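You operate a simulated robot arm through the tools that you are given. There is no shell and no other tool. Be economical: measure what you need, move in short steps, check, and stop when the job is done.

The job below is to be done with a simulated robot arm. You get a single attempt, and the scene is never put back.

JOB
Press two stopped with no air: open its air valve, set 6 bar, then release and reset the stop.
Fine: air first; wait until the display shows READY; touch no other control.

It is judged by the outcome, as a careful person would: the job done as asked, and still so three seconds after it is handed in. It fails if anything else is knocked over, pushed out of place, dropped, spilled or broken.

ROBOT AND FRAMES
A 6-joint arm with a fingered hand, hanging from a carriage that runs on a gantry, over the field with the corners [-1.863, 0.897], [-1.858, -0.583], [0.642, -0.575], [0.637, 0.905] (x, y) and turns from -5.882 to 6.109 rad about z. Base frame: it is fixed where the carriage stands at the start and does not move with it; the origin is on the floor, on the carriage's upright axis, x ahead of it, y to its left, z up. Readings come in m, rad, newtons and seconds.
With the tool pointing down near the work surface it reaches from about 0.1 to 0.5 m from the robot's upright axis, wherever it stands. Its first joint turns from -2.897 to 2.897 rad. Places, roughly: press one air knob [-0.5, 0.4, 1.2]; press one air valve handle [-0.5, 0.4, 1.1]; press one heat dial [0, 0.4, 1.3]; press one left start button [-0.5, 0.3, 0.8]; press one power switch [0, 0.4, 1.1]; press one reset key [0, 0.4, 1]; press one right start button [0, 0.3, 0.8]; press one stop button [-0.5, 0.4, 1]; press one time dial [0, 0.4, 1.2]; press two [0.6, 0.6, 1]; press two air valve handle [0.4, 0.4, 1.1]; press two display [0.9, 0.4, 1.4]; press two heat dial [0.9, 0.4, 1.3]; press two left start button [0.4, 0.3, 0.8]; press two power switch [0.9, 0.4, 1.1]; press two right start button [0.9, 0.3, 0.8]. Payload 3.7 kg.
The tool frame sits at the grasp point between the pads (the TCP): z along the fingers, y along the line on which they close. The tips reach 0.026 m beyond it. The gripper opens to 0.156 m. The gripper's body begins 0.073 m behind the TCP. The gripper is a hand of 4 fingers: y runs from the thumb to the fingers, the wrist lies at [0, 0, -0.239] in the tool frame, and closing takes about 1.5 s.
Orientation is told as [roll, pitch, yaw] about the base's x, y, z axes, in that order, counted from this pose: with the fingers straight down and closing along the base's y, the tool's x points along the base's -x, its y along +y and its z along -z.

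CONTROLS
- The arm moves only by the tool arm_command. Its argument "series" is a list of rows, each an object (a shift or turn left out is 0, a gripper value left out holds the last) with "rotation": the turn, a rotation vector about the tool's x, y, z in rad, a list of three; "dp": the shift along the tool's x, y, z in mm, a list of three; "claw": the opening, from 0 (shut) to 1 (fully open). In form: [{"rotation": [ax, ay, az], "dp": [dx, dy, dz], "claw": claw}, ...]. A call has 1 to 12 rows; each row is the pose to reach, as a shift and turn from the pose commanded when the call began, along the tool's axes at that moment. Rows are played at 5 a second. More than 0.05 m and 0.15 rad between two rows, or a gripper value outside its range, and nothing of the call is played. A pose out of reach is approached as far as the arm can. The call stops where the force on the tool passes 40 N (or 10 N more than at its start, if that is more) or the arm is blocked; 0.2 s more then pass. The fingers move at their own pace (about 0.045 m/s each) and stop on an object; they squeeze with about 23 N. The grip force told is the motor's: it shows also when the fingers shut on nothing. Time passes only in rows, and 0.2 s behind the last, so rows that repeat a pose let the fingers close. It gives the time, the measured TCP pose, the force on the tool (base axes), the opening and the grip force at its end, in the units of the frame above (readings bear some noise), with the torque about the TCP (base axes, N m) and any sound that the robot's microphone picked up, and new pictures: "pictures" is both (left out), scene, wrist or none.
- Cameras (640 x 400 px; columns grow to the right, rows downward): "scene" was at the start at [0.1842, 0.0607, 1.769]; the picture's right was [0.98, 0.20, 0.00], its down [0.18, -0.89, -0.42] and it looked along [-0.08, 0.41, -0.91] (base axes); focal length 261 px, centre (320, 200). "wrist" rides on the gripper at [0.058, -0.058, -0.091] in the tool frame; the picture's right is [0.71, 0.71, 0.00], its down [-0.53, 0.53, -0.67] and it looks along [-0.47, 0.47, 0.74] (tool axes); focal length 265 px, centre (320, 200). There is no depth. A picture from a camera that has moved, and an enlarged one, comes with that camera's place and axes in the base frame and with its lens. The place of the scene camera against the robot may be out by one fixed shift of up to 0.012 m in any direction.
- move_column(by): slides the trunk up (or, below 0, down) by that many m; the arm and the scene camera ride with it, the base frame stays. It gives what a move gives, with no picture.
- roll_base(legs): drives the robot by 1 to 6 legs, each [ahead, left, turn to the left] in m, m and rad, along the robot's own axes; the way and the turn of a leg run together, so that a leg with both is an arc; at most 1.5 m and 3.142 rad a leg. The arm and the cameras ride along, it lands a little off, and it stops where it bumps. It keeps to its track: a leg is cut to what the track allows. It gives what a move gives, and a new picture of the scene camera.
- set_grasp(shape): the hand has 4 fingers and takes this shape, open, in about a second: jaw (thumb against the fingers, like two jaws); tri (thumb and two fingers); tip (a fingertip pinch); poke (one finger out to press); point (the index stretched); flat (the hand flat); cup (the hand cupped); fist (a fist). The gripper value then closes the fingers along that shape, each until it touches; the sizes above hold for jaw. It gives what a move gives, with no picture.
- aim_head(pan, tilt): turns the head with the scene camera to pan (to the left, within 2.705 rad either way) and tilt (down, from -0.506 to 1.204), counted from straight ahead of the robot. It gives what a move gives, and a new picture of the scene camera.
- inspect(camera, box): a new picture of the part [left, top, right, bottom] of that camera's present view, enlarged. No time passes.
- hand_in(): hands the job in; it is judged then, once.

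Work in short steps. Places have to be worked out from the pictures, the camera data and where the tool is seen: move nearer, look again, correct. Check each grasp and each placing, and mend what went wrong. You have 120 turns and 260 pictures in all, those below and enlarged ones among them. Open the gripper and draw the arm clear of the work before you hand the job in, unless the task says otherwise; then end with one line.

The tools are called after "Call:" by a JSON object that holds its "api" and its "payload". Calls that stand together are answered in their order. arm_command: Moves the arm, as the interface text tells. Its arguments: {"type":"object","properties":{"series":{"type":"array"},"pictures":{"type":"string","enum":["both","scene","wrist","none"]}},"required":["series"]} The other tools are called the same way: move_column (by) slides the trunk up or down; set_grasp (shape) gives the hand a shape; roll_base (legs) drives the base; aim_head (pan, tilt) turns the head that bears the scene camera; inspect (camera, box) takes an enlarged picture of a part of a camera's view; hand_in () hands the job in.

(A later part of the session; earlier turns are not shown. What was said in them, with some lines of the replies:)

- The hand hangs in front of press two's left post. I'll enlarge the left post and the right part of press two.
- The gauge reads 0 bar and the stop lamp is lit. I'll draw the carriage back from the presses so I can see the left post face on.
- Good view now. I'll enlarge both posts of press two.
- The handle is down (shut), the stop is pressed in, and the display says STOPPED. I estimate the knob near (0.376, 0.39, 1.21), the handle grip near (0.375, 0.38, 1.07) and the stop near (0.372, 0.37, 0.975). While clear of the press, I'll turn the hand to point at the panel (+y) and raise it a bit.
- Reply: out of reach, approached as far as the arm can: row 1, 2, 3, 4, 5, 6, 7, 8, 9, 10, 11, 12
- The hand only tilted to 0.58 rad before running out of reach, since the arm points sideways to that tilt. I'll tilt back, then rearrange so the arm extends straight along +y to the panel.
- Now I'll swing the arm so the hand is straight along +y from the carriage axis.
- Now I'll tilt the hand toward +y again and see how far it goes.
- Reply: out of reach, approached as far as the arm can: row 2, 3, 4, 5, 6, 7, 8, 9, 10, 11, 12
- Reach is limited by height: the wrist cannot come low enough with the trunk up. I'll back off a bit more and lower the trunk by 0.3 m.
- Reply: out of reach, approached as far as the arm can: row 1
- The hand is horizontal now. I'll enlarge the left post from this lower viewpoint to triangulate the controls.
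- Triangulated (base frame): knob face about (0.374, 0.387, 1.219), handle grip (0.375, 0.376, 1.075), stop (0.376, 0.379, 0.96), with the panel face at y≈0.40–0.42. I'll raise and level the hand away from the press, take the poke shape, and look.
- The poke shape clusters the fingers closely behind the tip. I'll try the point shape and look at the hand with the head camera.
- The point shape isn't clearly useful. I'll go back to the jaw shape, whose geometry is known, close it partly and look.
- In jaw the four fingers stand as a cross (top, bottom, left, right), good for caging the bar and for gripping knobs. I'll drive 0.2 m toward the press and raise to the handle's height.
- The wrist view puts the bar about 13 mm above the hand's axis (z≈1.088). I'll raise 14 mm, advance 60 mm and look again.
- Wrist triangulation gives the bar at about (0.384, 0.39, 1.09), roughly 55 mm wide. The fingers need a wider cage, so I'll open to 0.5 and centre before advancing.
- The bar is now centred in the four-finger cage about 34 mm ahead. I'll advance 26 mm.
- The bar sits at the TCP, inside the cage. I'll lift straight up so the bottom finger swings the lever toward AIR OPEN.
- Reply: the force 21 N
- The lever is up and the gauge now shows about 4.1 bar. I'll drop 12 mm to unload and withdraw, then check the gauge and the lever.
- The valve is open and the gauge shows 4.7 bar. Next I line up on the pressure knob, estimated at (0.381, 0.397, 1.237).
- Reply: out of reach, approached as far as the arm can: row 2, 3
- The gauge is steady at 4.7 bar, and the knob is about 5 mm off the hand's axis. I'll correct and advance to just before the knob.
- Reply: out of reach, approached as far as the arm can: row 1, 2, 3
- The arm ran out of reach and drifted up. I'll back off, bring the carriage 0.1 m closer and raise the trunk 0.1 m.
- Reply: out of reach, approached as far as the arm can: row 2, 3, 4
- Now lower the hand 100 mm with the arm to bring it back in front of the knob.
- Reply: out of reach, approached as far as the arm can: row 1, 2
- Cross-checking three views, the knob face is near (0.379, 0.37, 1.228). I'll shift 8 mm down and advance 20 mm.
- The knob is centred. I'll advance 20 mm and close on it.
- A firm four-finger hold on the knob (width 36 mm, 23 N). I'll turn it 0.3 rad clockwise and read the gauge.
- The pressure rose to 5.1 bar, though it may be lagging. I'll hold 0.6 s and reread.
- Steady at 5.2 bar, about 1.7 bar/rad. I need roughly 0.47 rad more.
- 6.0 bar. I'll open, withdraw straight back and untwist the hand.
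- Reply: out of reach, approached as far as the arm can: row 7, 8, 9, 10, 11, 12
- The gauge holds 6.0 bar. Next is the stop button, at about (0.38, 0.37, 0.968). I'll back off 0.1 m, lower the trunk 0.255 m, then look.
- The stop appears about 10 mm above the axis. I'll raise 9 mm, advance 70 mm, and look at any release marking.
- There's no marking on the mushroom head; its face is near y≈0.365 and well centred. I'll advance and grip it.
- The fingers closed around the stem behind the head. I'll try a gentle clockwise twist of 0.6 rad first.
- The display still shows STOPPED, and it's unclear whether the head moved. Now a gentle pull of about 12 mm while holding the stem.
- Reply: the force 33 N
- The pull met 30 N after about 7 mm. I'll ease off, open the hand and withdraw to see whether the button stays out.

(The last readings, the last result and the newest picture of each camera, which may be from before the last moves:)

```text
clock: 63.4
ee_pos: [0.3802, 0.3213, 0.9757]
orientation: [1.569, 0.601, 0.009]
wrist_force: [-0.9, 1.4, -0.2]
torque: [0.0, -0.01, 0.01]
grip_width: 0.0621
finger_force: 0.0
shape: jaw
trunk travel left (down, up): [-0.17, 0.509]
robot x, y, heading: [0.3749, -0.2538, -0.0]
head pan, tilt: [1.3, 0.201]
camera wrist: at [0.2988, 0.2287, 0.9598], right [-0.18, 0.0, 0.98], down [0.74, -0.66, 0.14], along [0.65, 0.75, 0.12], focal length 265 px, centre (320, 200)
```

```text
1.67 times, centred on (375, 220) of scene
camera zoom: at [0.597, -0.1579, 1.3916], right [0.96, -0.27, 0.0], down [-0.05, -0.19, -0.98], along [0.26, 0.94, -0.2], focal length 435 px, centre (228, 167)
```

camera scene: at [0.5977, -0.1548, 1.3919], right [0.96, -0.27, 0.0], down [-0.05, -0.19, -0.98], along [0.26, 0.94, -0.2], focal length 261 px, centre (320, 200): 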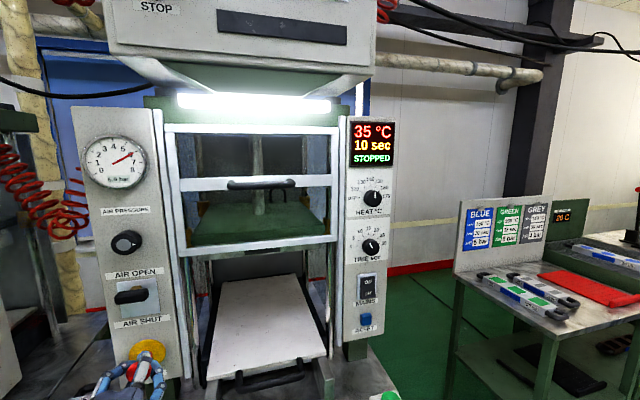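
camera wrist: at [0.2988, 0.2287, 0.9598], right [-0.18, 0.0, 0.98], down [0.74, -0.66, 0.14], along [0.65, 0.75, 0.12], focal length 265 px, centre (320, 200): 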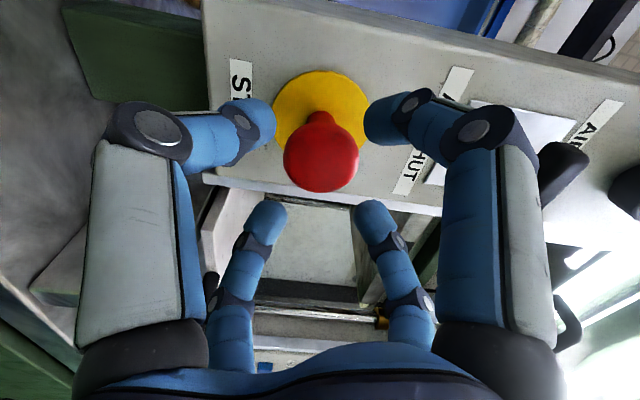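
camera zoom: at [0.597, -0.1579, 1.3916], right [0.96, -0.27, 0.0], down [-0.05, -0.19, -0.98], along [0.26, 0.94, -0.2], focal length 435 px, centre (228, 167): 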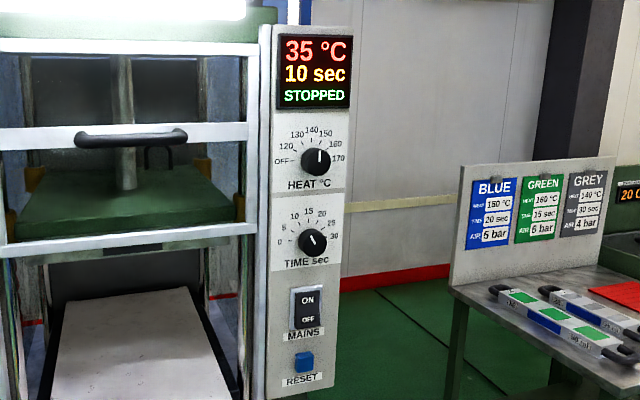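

The head now sits about 5 mm further out, so it seems released. Next I back away, untwist and take the poke shape, then go to the RESET key, estimated at (0.875, 0.39, 0.967).

Call:
{"api": "arm_command", "payload": {"series": [{"dp": [0, 0, -40]}, {"dp": [0, 0, -80]}, {"dp": [0, 0, -100], "rotation": [0, 0, -0.12]}, {"dp": [0, 0, -100], "rotation": [0, 0, -0.24]}, {"dp": [0, 0, -100], "rotation": [0, 0, -0.36]}, {"dp": [0, 0, -100], "rotation": [0, 0, -0.48]}, {"dp": [0, 0, -100], "rotation": [0, 0, -0.6]}], "pictures": "wrist"}}

Call:
{"api": "roll_base", "payload": {"legs": [[0, -0.08, 0], [0.26, 0, 0]]}}

Call:
{"api": "set_grasp", "payload": {"shape": "poke"}}

```text
clock: 65.0
ee_pos: [0.3792, 0.2212, 0.9741]
orientation: [1.569, -0.001, 0.01]
wrist_force: [0.4, -0.5, -0.2]
torque: [0.02, 0.0, -0.01]
grip_width: 0.062
finger_force: 0.0
shape: jaw
trunk travel left (down, up): [-0.17, 0.509]
robot x, y, heading: [0.374, -0.2498, -0.0]
head pan, tilt: [1.3, 0.201]
camera wrist: at [0.322, 0.1291, 0.9169], right [-0.71, -0.01, 0.71], down [0.53, -0.66, 0.53], along [0.46, 0.75, 0.47], focal length 265 px, centre (320, 200)
```

wrist: 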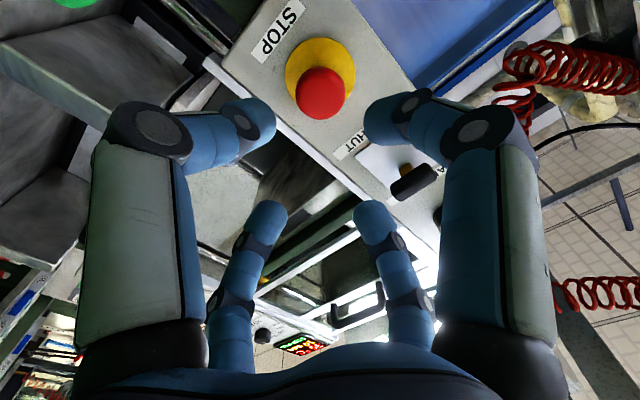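

```text
clock: 67.6
ee_pos: [0.6391, 0.1402, 0.9749]
orientation: [1.569, 0.0, 0.011]
wrist_force: [0.4, -0.4, -0.4]
torque: [0.02, -0.03, 0.06]
grip_width: 0.0619
finger_force: 0.0
shape: jaw
trunk travel left (down, up): [-0.17, 0.509]
robot x, y, heading: [0.6301, -0.3322, -0.007]
head pan, tilt: [1.3, 0.201]
camera scene: at [0.855, -0.2387, 1.3916], right [0.96, -0.27, 0.0], down [-0.05, -0.19, -0.98], along [0.26, 0.94, -0.2], focal length 261 px, centre (320, 200)
```

scene: 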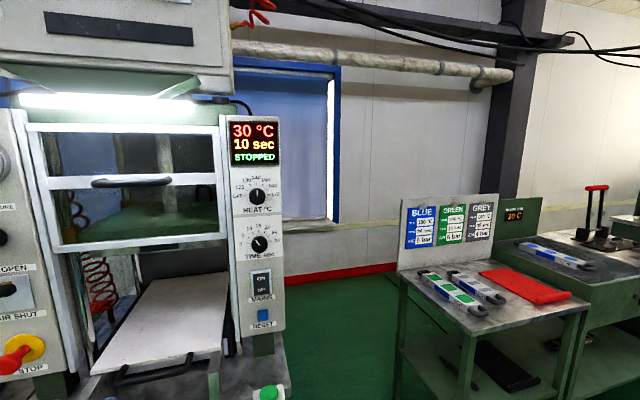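

```text
clock: 68.5
ee_pos: [0.6378, 0.141, 0.9756]
orientation: [1.569, -0.001, 0.01]
wrist_force: [1.1, 0.3, -0.8]
torque: [-0.02, 0.0, 0.03]
grip_width: 0.0003
finger_force: 0.3
shape: poke
trunk travel left (down, up): [-0.17, 0.509]
robot x, y, heading: [0.6306, -0.3273, -0.001]
head pan, tilt: [1.3, 0.201]
```

The RESET key triangulates to about (0.88, 0.39, 0.957). I'll move the hand sideways in front of it.

Call:
{"api": "arm_command", "payload": {"series": [{"dp": [-45, 0, 0]}, {"dp": [-90, 0, 0]}, {"dp": [-135, -5, 0]}, {"dp": [-180, -10, 0]}, {"dp": [-220, -16, 0]}, {"dp": [-242, -16, 0]}, {"dp": [-242, -16, 40]}], "pictures": "both"}}

```text
clock: 70.1
ee_pos: [0.88, 0.1849, 0.9579]
orientation: [1.568, -0.001, 0.01]
wrist_force: [-0.3, -0.1, 0.0]
torque: [-0.02, 0.05, 0.0]
grip_width: 0.0
finger_force: 0.1
shape: poke
trunk travel left (down, up): [-0.17, 0.509]
robot x, y, heading: [0.6338, -0.3317, -0.001]
head pan, tilt: [1.3, 0.201]
camera scene: at [0.8546, -0.2381, 1.3916], right [0.96, -0.27, 0.0], down [-0.05, -0.19, -0.98], along [0.26, 0.94, -0.2], focal length 261 px, centre (320, 200)
camera wrist: at [0.8218, 0.0925, 0.9003], right [-0.71, -0.01, 0.71], down [0.53, -0.66, 0.53], along [0.46, 0.75, 0.47], focal length 265 px, centre (320, 200)
```

scene: 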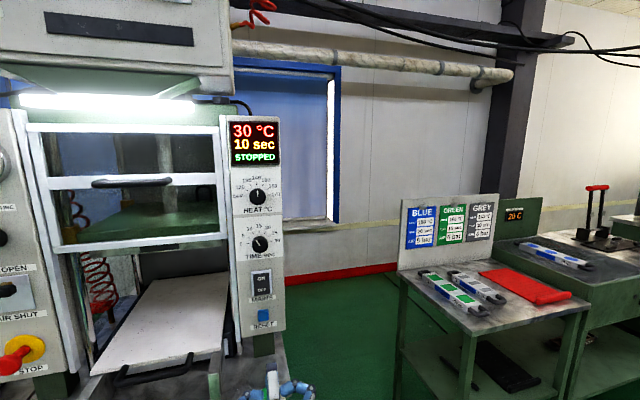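
wrist: 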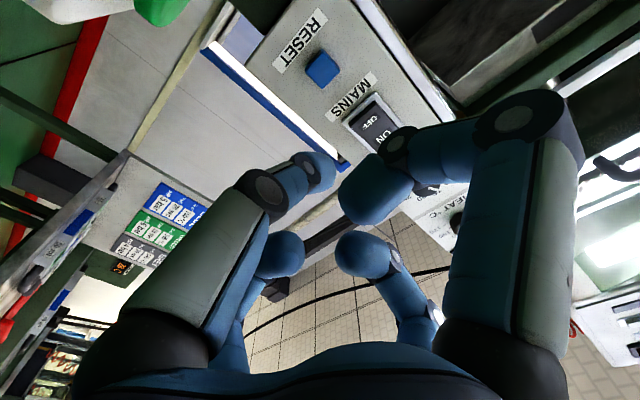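

The key is right on the hand's axis. I'll drive 0.12 m nearer and look again.

Call:
{"api": "roll_base", "payload": {"legs": [[0, 0.12, 0]]}}

Call:
{"api": "inspect", "payload": {"camera": "wrist", "box": [0, 0, 640, 400]}}

```text
clock: 71.3
ee_pos: [0.8788, 0.3053, 0.9576]
orientation: [1.569, -0.001, 0.011]
wrist_force: [0.9, -0.1, 0.1]
torque: [0.01, -0.02, 0.01]
grip_width: 0.0001
finger_force: 0.1
shape: poke
trunk travel left (down, up): [-0.17, 0.509]
robot x, y, heading: [0.6318, -0.2132, 0.002]
head pan, tilt: [1.3, 0.201]
camera scene: at [0.8546, -0.1186, 1.3916], right [0.96, -0.27, 0.0], down [-0.05, -0.19, -0.98], along [0.26, 0.94, -0.2], focal length 261 px, centre (320, 200)
```

scene: 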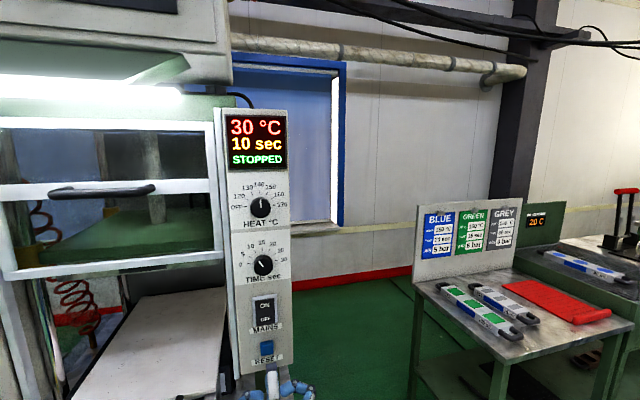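

```text
1.00 times, centred on (320, 200) of wrist (not enlarged: the box is as wide or as high as the picture)
camera zoom: at [0.821, 0.2117, 0.9002], right [-0.71, -0.01, 0.71], down [0.53, -0.66, 0.53], along [0.46, 0.75, 0.47], focal length 265 px, centre (320, 200)
```

zoom: 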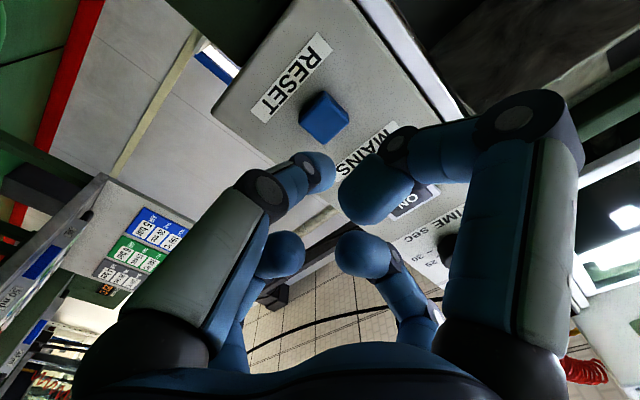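

The key face is near (0.875, 0.375, 0.957). I'll shift 3 mm and advance 35 mm, just short of contact.

Call:
{"api": "arm_command", "payload": {"series": [{"dp": [3, 0, 18]}, {"dp": [3, 0, 35]}], "pictures": "both"}}

Call:
{"api": "inspect", "payload": {"camera": "scene", "box": [210, 290, 330, 400]}}

```text
clock: 71.9
ee_pos: [0.8764, 0.339, 0.9582]
orientation: [1.57, 0.0, 0.011]
wrist_force: [0.2, -0.5, -0.4]
torque: [0.04, 0.03, 0.0]
grip_width: 0.0002
finger_force: 0.1
shape: poke
trunk travel left (down, up): [-0.17, 0.509]
robot x, y, heading: [0.6343, -0.207, 0.003]
head pan, tilt: [1.3, 0.201]
camera scene: at [0.8546, -0.1189, 1.3916], right [0.96, -0.27, 0.0], down [-0.05, -0.19, -0.98], along [0.26, 0.94, -0.2], focal length 261 px, centre (320, 200)
camera wrist: at [0.8178, 0.2465, 0.8996], right [-0.71, -0.01, 0.71], down [0.53, -0.66, 0.53], along [0.46, 0.75, 0.47], focal length 265 px, centre (320, 200)
```

scene: 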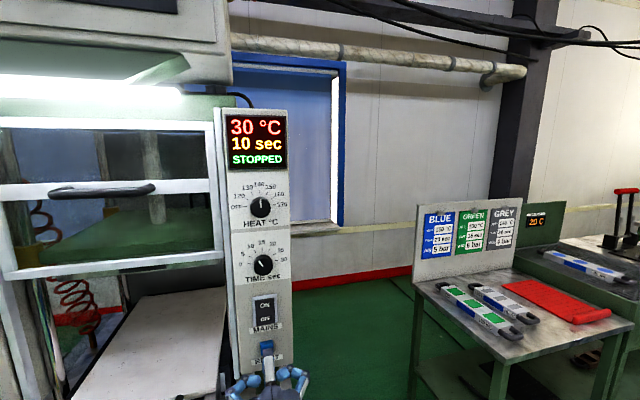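
wrist: 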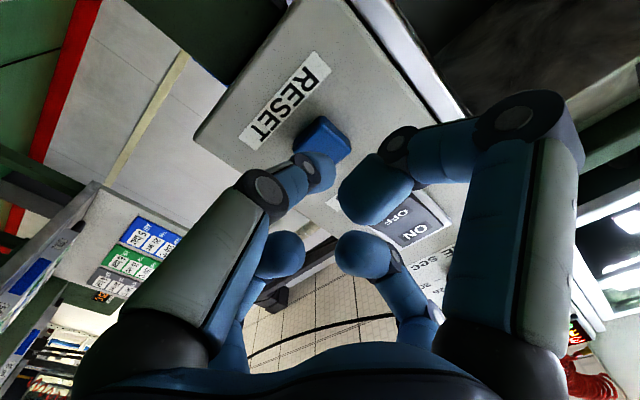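

```text
3.64 times, centred on (270, 345) of scene
camera zoom: at [0.8546, -0.1189, 1.3916], right [0.96, -0.27, 0.0], down [-0.05, -0.19, -0.98], along [0.26, 0.94, -0.2], focal length 949 px, centre (502, -327)
```

zoom: 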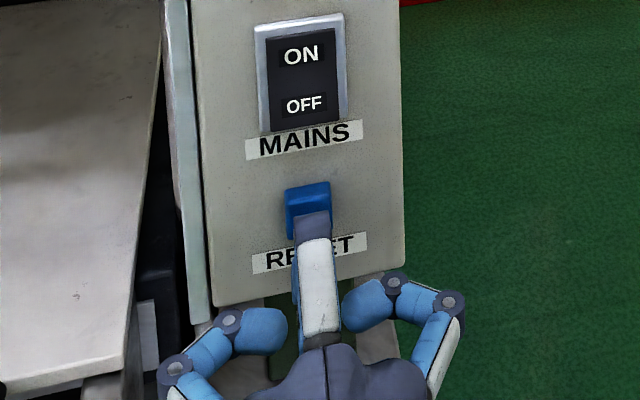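

The finger is just in front of the key. Pressing slowly.

Call:
{"api": "arm_command", "payload": {"series": [{"dp": [0, 0, 4]}, {"dp": [0, 0, 8]}, {"dp": [0, 0, 12]}, {"dp": [0, 0, 15]}, {"dp": [0, 0, 15]}], "pictures": "both"}}

```text
clock: 73.1
ee_pos: [0.8754, 0.3535, 0.9576]
orientation: [1.57, 0.001, 0.011]
wrist_force: [-0.1, -0.4, 0.4]
torque: [-0.03, 0.02, -0.01]
grip_width: 0.0002
finger_force: 0.0
shape: poke
trunk travel left (down, up): [-0.17, 0.509]
robot x, y, heading: [0.636, -0.2108, 0.003]
head pan, tilt: [1.3, 0.201]
camera scene: at [0.8546, -0.119, 1.3915], right [0.96, -0.27, 0.0], down [-0.05, -0.19, -0.98], along [0.26, 0.94, -0.2], focal length 261 px, centre (320, 200)
camera wrist: at [0.8178, 0.261, 0.8998], right [-0.71, -0.01, 0.71], down [0.53, -0.66, 0.53], along [0.46, 0.75, 0.47], focal length 265 px, centre (320, 200)
```

scene: 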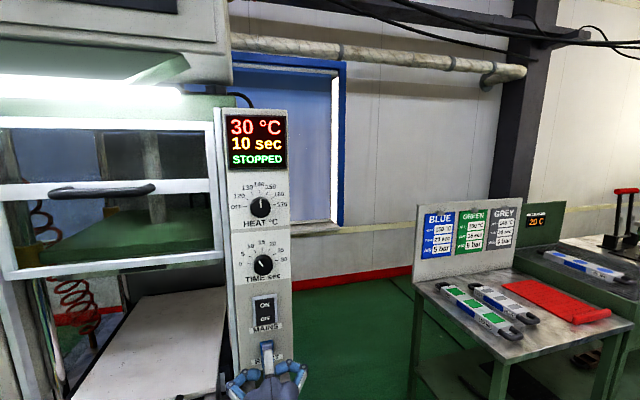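
wrist: 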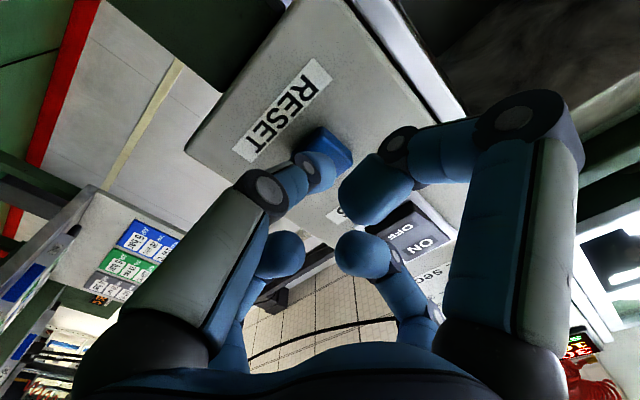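

No contact yet; I continue in small steps.

Call:
{"api": "arm_command", "payload": {"series": [{"dp": [0, 0, 4]}, {"dp": [0, 0, 8]}, {"dp": [0, 0, 12]}, {"dp": [0, 0, 16]}, {"dp": [0, 0, 19]}], "pictures": "both"}}

Call:
{"api": "inspect", "payload": {"camera": "scene", "box": [210, 290, 330, 400]}}

```text
clock: 74.3
ee_pos: [0.875, 0.3704, 0.9565]
orientation: [1.567, 0.002, 0.011]
wrist_force: [-1.6, -12.1, -0.3]
torque: [0.03, 0.02, 0.03]
grip_width: 0.0001
finger_force: 0.0
shape: poke
trunk travel left (down, up): [-0.17, 0.509]
robot x, y, heading: [0.6339, -0.2123, -0.0]
head pan, tilt: [1.3, 0.201]
heard: click
camera scene: at [0.8544, -0.1208, 1.3913], right [0.96, -0.27, 0.0], down [-0.05, -0.19, -0.98], along [0.26, 0.94, -0.2], focal length 261 px, centre (320, 200)
camera wrist: at [0.8173, 0.2773, 0.8991], right [-0.71, -0.01, 0.71], down [0.53, -0.66, 0.53], along [0.46, 0.75, 0.47], focal length 265 px, centre (320, 200)
```

scene: 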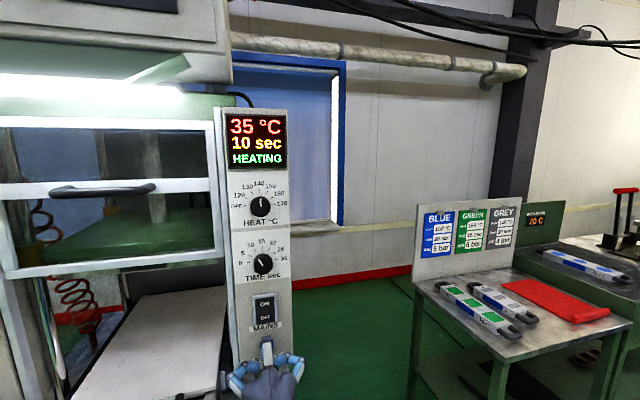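
wrist: 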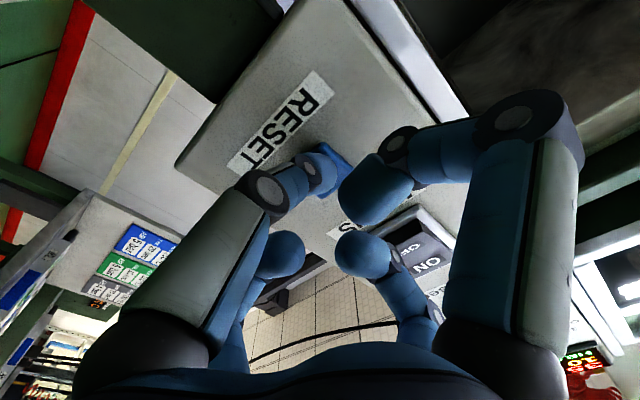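

```text
3.64 times, centred on (270, 345) of scene
camera zoom: at [0.8544, -0.1208, 1.3913], right [0.96, -0.27, 0.0], down [-0.05, -0.19, -0.98], along [0.26, 0.94, -0.2], focal length 949 px, centre (502, -327)
```

zoom: 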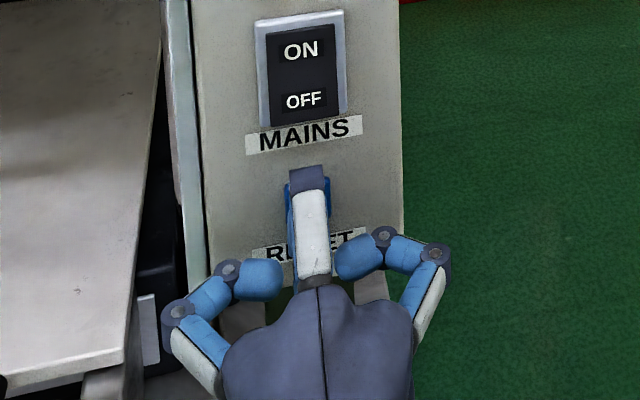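

A click, and the display reads HEATING. I'll withdraw and back away, then wait for READY.

Call:
{"api": "arm_command", "payload": {"series": [{"dp": [0, 0, -30]}, {"dp": [0, 0, -70]}, {"dp": [0, 0, -110]}], "pictures": "none"}}

Call:
{"api": "roll_base", "payload": {"legs": [[0, -0.2, 0]]}}

Call:
{"api": "arm_command", "payload": {"series": [{}, {}, {}, {}, {}, {}, {}, {}, {}, {}, {}, {}], "pictures": "none"}}

Call:
{"api": "aim_head", "payload": {"pan": 1.75, "tilt": 0.2}}

```text
clock: 75.1
ee_pos: [0.8764, 0.2621, 0.9583]
orientation: [1.568, 0.0, 0.011]
wrist_force: [-1.1, 0.1, -0.2]
torque: [0.01, 0.01, 0.0]
grip_width: 0.0002
finger_force: 0.0
shape: poke
trunk travel left (down, up): [-0.17, 0.509]
robot x, y, heading: [0.631, -0.2104, 0.002]
head pan, tilt: [1.3, 0.201]
```

```text
clock: 76.7
ee_pos: [0.8765, 0.0613, 0.9572]
orientation: [1.57, -0.001, 0.013]
wrist_force: [0.1, 0.1, -0.3]
torque: [-0.01, 0.0, 0.02]
grip_width: 0.0
finger_force: 0.2
shape: poke
trunk travel left (down, up): [-0.17, 0.509]
robot x, y, heading: [0.6315, -0.41, -0.003]
head pan, tilt: [1.3, 0.201]
camera scene: at [0.8547, -0.32, 1.3915], right [0.96, -0.27, 0.0], down [-0.05, -0.19, -0.98], along [0.26, 0.94, -0.2], focal length 261 px, centre (320, 200)
```

scene: 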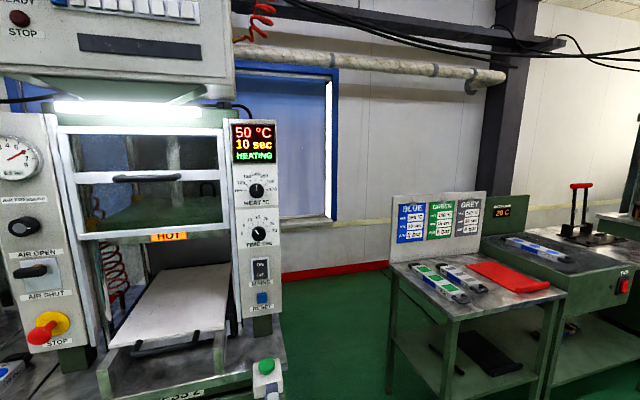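

```text
clock: 79.3
ee_pos: [0.8779, 0.0624, 0.9582]
orientation: [1.571, 0.0, 0.012]
wrist_force: [-0.4, -0.2, 0.5]
torque: [-0.03, 0.05, 0.02]
grip_width: 0.0
finger_force: 0.1
shape: poke
trunk travel left (down, up): [-0.17, 0.509]
robot x, y, heading: [0.6331, -0.4086, 0.005]
head pan, tilt: [1.3, 0.201]
```

```text
clock: 80.2
ee_pos: [0.8754, 0.0621, 0.9586]
orientation: [1.568, 0.0, 0.012]
wrist_force: [0.8, 0.1, 0.7]
torque: [0.02, 0.01, 0.03]
grip_width: 0.0001
finger_force: 0.2
shape: poke
trunk travel left (down, up): [-0.17, 0.509]
robot x, y, heading: [0.6337, -0.4125, 0.001]
head pan, tilt: [1.751, 0.201]
camera scene: at [0.8132, -0.3178, 1.3915], right [0.98, 0.18, 0.0], down [0.04, -0.2, -0.98], along [-0.18, 0.96, -0.2], focal length 261 px, centre (320, 200)
```

scene: 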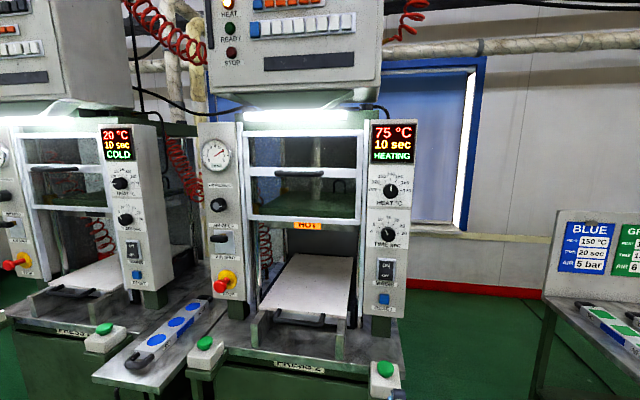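

It is heating at about 7 °C/s. I'll open the hand (jaw) and wait.

Call:
{"api": "set_grasp", "payload": {"shape": "jaw"}}

Call:
{"api": "arm_command", "payload": {"series": [{"claw": 1}, {}, {}, {}, {}, {}, {}, {}, {}, {}, {}, {}], "pictures": "none"}}

Call:
{"api": "arm_command", "payload": {"series": [{}, {}, {}, {}, {}, {}, {}, {}, {}, {}, {}, {}], "pictures": "none"}}

Call:
{"api": "arm_command", "payload": {"series": [{}, {}, {}, {}, {}, {}, {}, {}, {}, {}, {}, {}], "pictures": "none"}}

Call:
{"api": "arm_command", "payload": {"series": [{}, {}, {}, {}, {}, {}, {}, {}, {}, {}, {}, {}], "pictures": "scene"}}

Call:
{"api": "inspect", "payload": {"camera": "scene", "box": [190, 110, 420, 320]}}

```text
clock: 81.1
ee_pos: [0.8766, 0.0618, 0.9585]
orientation: [1.569, 0.0, 0.012]
wrist_force: [-0.7, 1.1, 0.8]
torque: [-0.04, 0.02, -0.01]
grip_width: 0.1558
finger_force: 0.1
shape: jaw
trunk travel left (down, up): [-0.17, 0.509]
robot x, y, heading: [0.6358, -0.4081, 0.002]
head pan, tilt: [1.751, 0.201]
```

```text
clock: 83.7
ee_pos: [0.8766, 0.0624, 0.9565]
orientation: [1.57, 0.0, 0.012]
wrist_force: [-0.3, -0.5, -0.1]
torque: [-0.02, -0.01, 0.0]
grip_width: 0.1561
finger_force: 0.0
shape: jaw
trunk travel left (down, up): [-0.17, 0.509]
robot x, y, heading: [0.6334, -0.4086, -0.001]
head pan, tilt: [1.751, 0.201]
```

```text
clock: 86.3
ee_pos: [0.876, 0.0624, 0.958]
orientation: [1.569, 0.0, 0.014]
wrist_force: [-0.8, -0.9, -0.1]
torque: [0.04, -0.03, -0.04]
grip_width: 0.1557
finger_force: 0.1
shape: jaw
trunk travel left (down, up): [-0.17, 0.509]
robot x, y, heading: [0.6353, -0.41, -0.003]
head pan, tilt: [1.751, 0.201]
```

```text
clock: 88.9
ee_pos: [0.8753, 0.0626, 0.9569]
orientation: [1.568, -0.001, 0.013]
wrist_force: [-0.4, -0.3, -0.5]
torque: [-0.01, 0.05, -0.03]
grip_width: 0.156
finger_force: 0.1
shape: jaw
trunk travel left (down, up): [-0.17, 0.509]
robot x, y, heading: [0.632, -0.4098, -0.006]
head pan, tilt: [1.751, 0.201]
```

```text
clock: 91.5
ee_pos: [0.8764, 0.0617, 0.9575]
orientation: [1.569, -0.002, 0.014]
wrist_force: [-0.4, -0.8, -0.1]
torque: [0.0, 0.03, 0.0]
grip_width: 0.1558
finger_force: 0.0
shape: jaw
trunk travel left (down, up): [-0.17, 0.509]
robot x, y, heading: [0.6364, -0.4101, -0.002]
head pan, tilt: [1.751, 0.201]
camera scene: at [0.8131, -0.3178, 1.3915], right [0.98, 0.18, 0.0], down [0.04, -0.2, -0.98], along [-0.18, 0.96, -0.2], focal length 261 px, centre (320, 200)
```

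scene: 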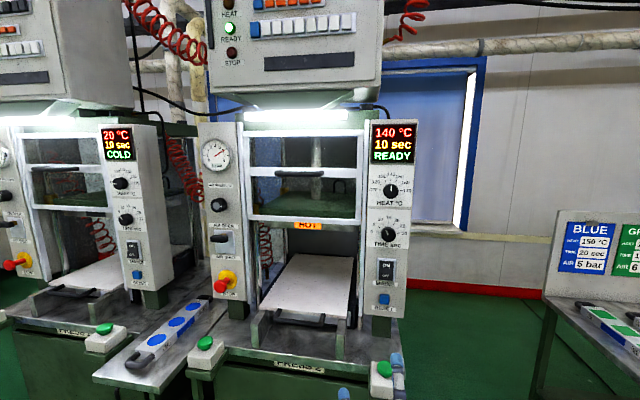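

```text
1.90 times, centred on (305, 215) of scene
camera zoom: at [0.8131, -0.3178, 1.3915], right [0.98, 0.18, 0.0], down [0.04, -0.2, -0.98], along [-0.18, 0.96, -0.2], focal length 497 px, centre (349, 171)
```

zoom: 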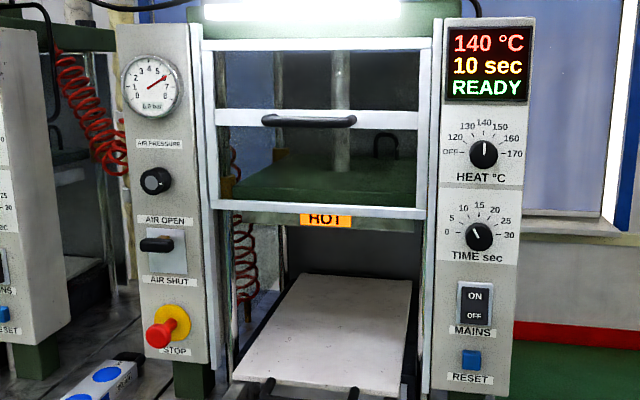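

READY at 140 °C with the stop lamp off. One last check of the gauge.

Call:
{"api": "inspect", "payload": {"camera": "scene", "box": [195, 130, 245, 260]}}

```text
3.08 times, centred on (220, 195) of scene
camera zoom: at [0.8131, -0.3178, 1.3915], right [0.98, 0.18, 0.0], down [0.04, -0.2, -0.98], along [-0.18, 0.96, -0.2], focal length 803 px, centre (628, 215)
```

zoom: 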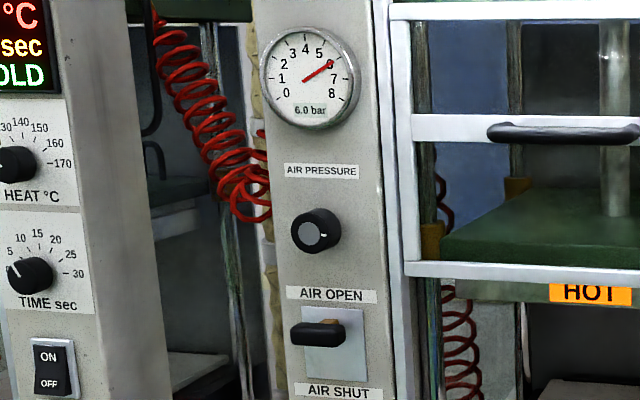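

The air is open at 6.0 bar, the display shows READY, and the arm is clear with the hand open. I'm handing in.

Call:
{"api": "hand_in", "payload": {}}

```text
The job is handed in.
```

Press two is back up: I opened the air valve, set 6.0 bar, released the stop and pressed reset, and the display showed READY (140 °C) before I handed in.
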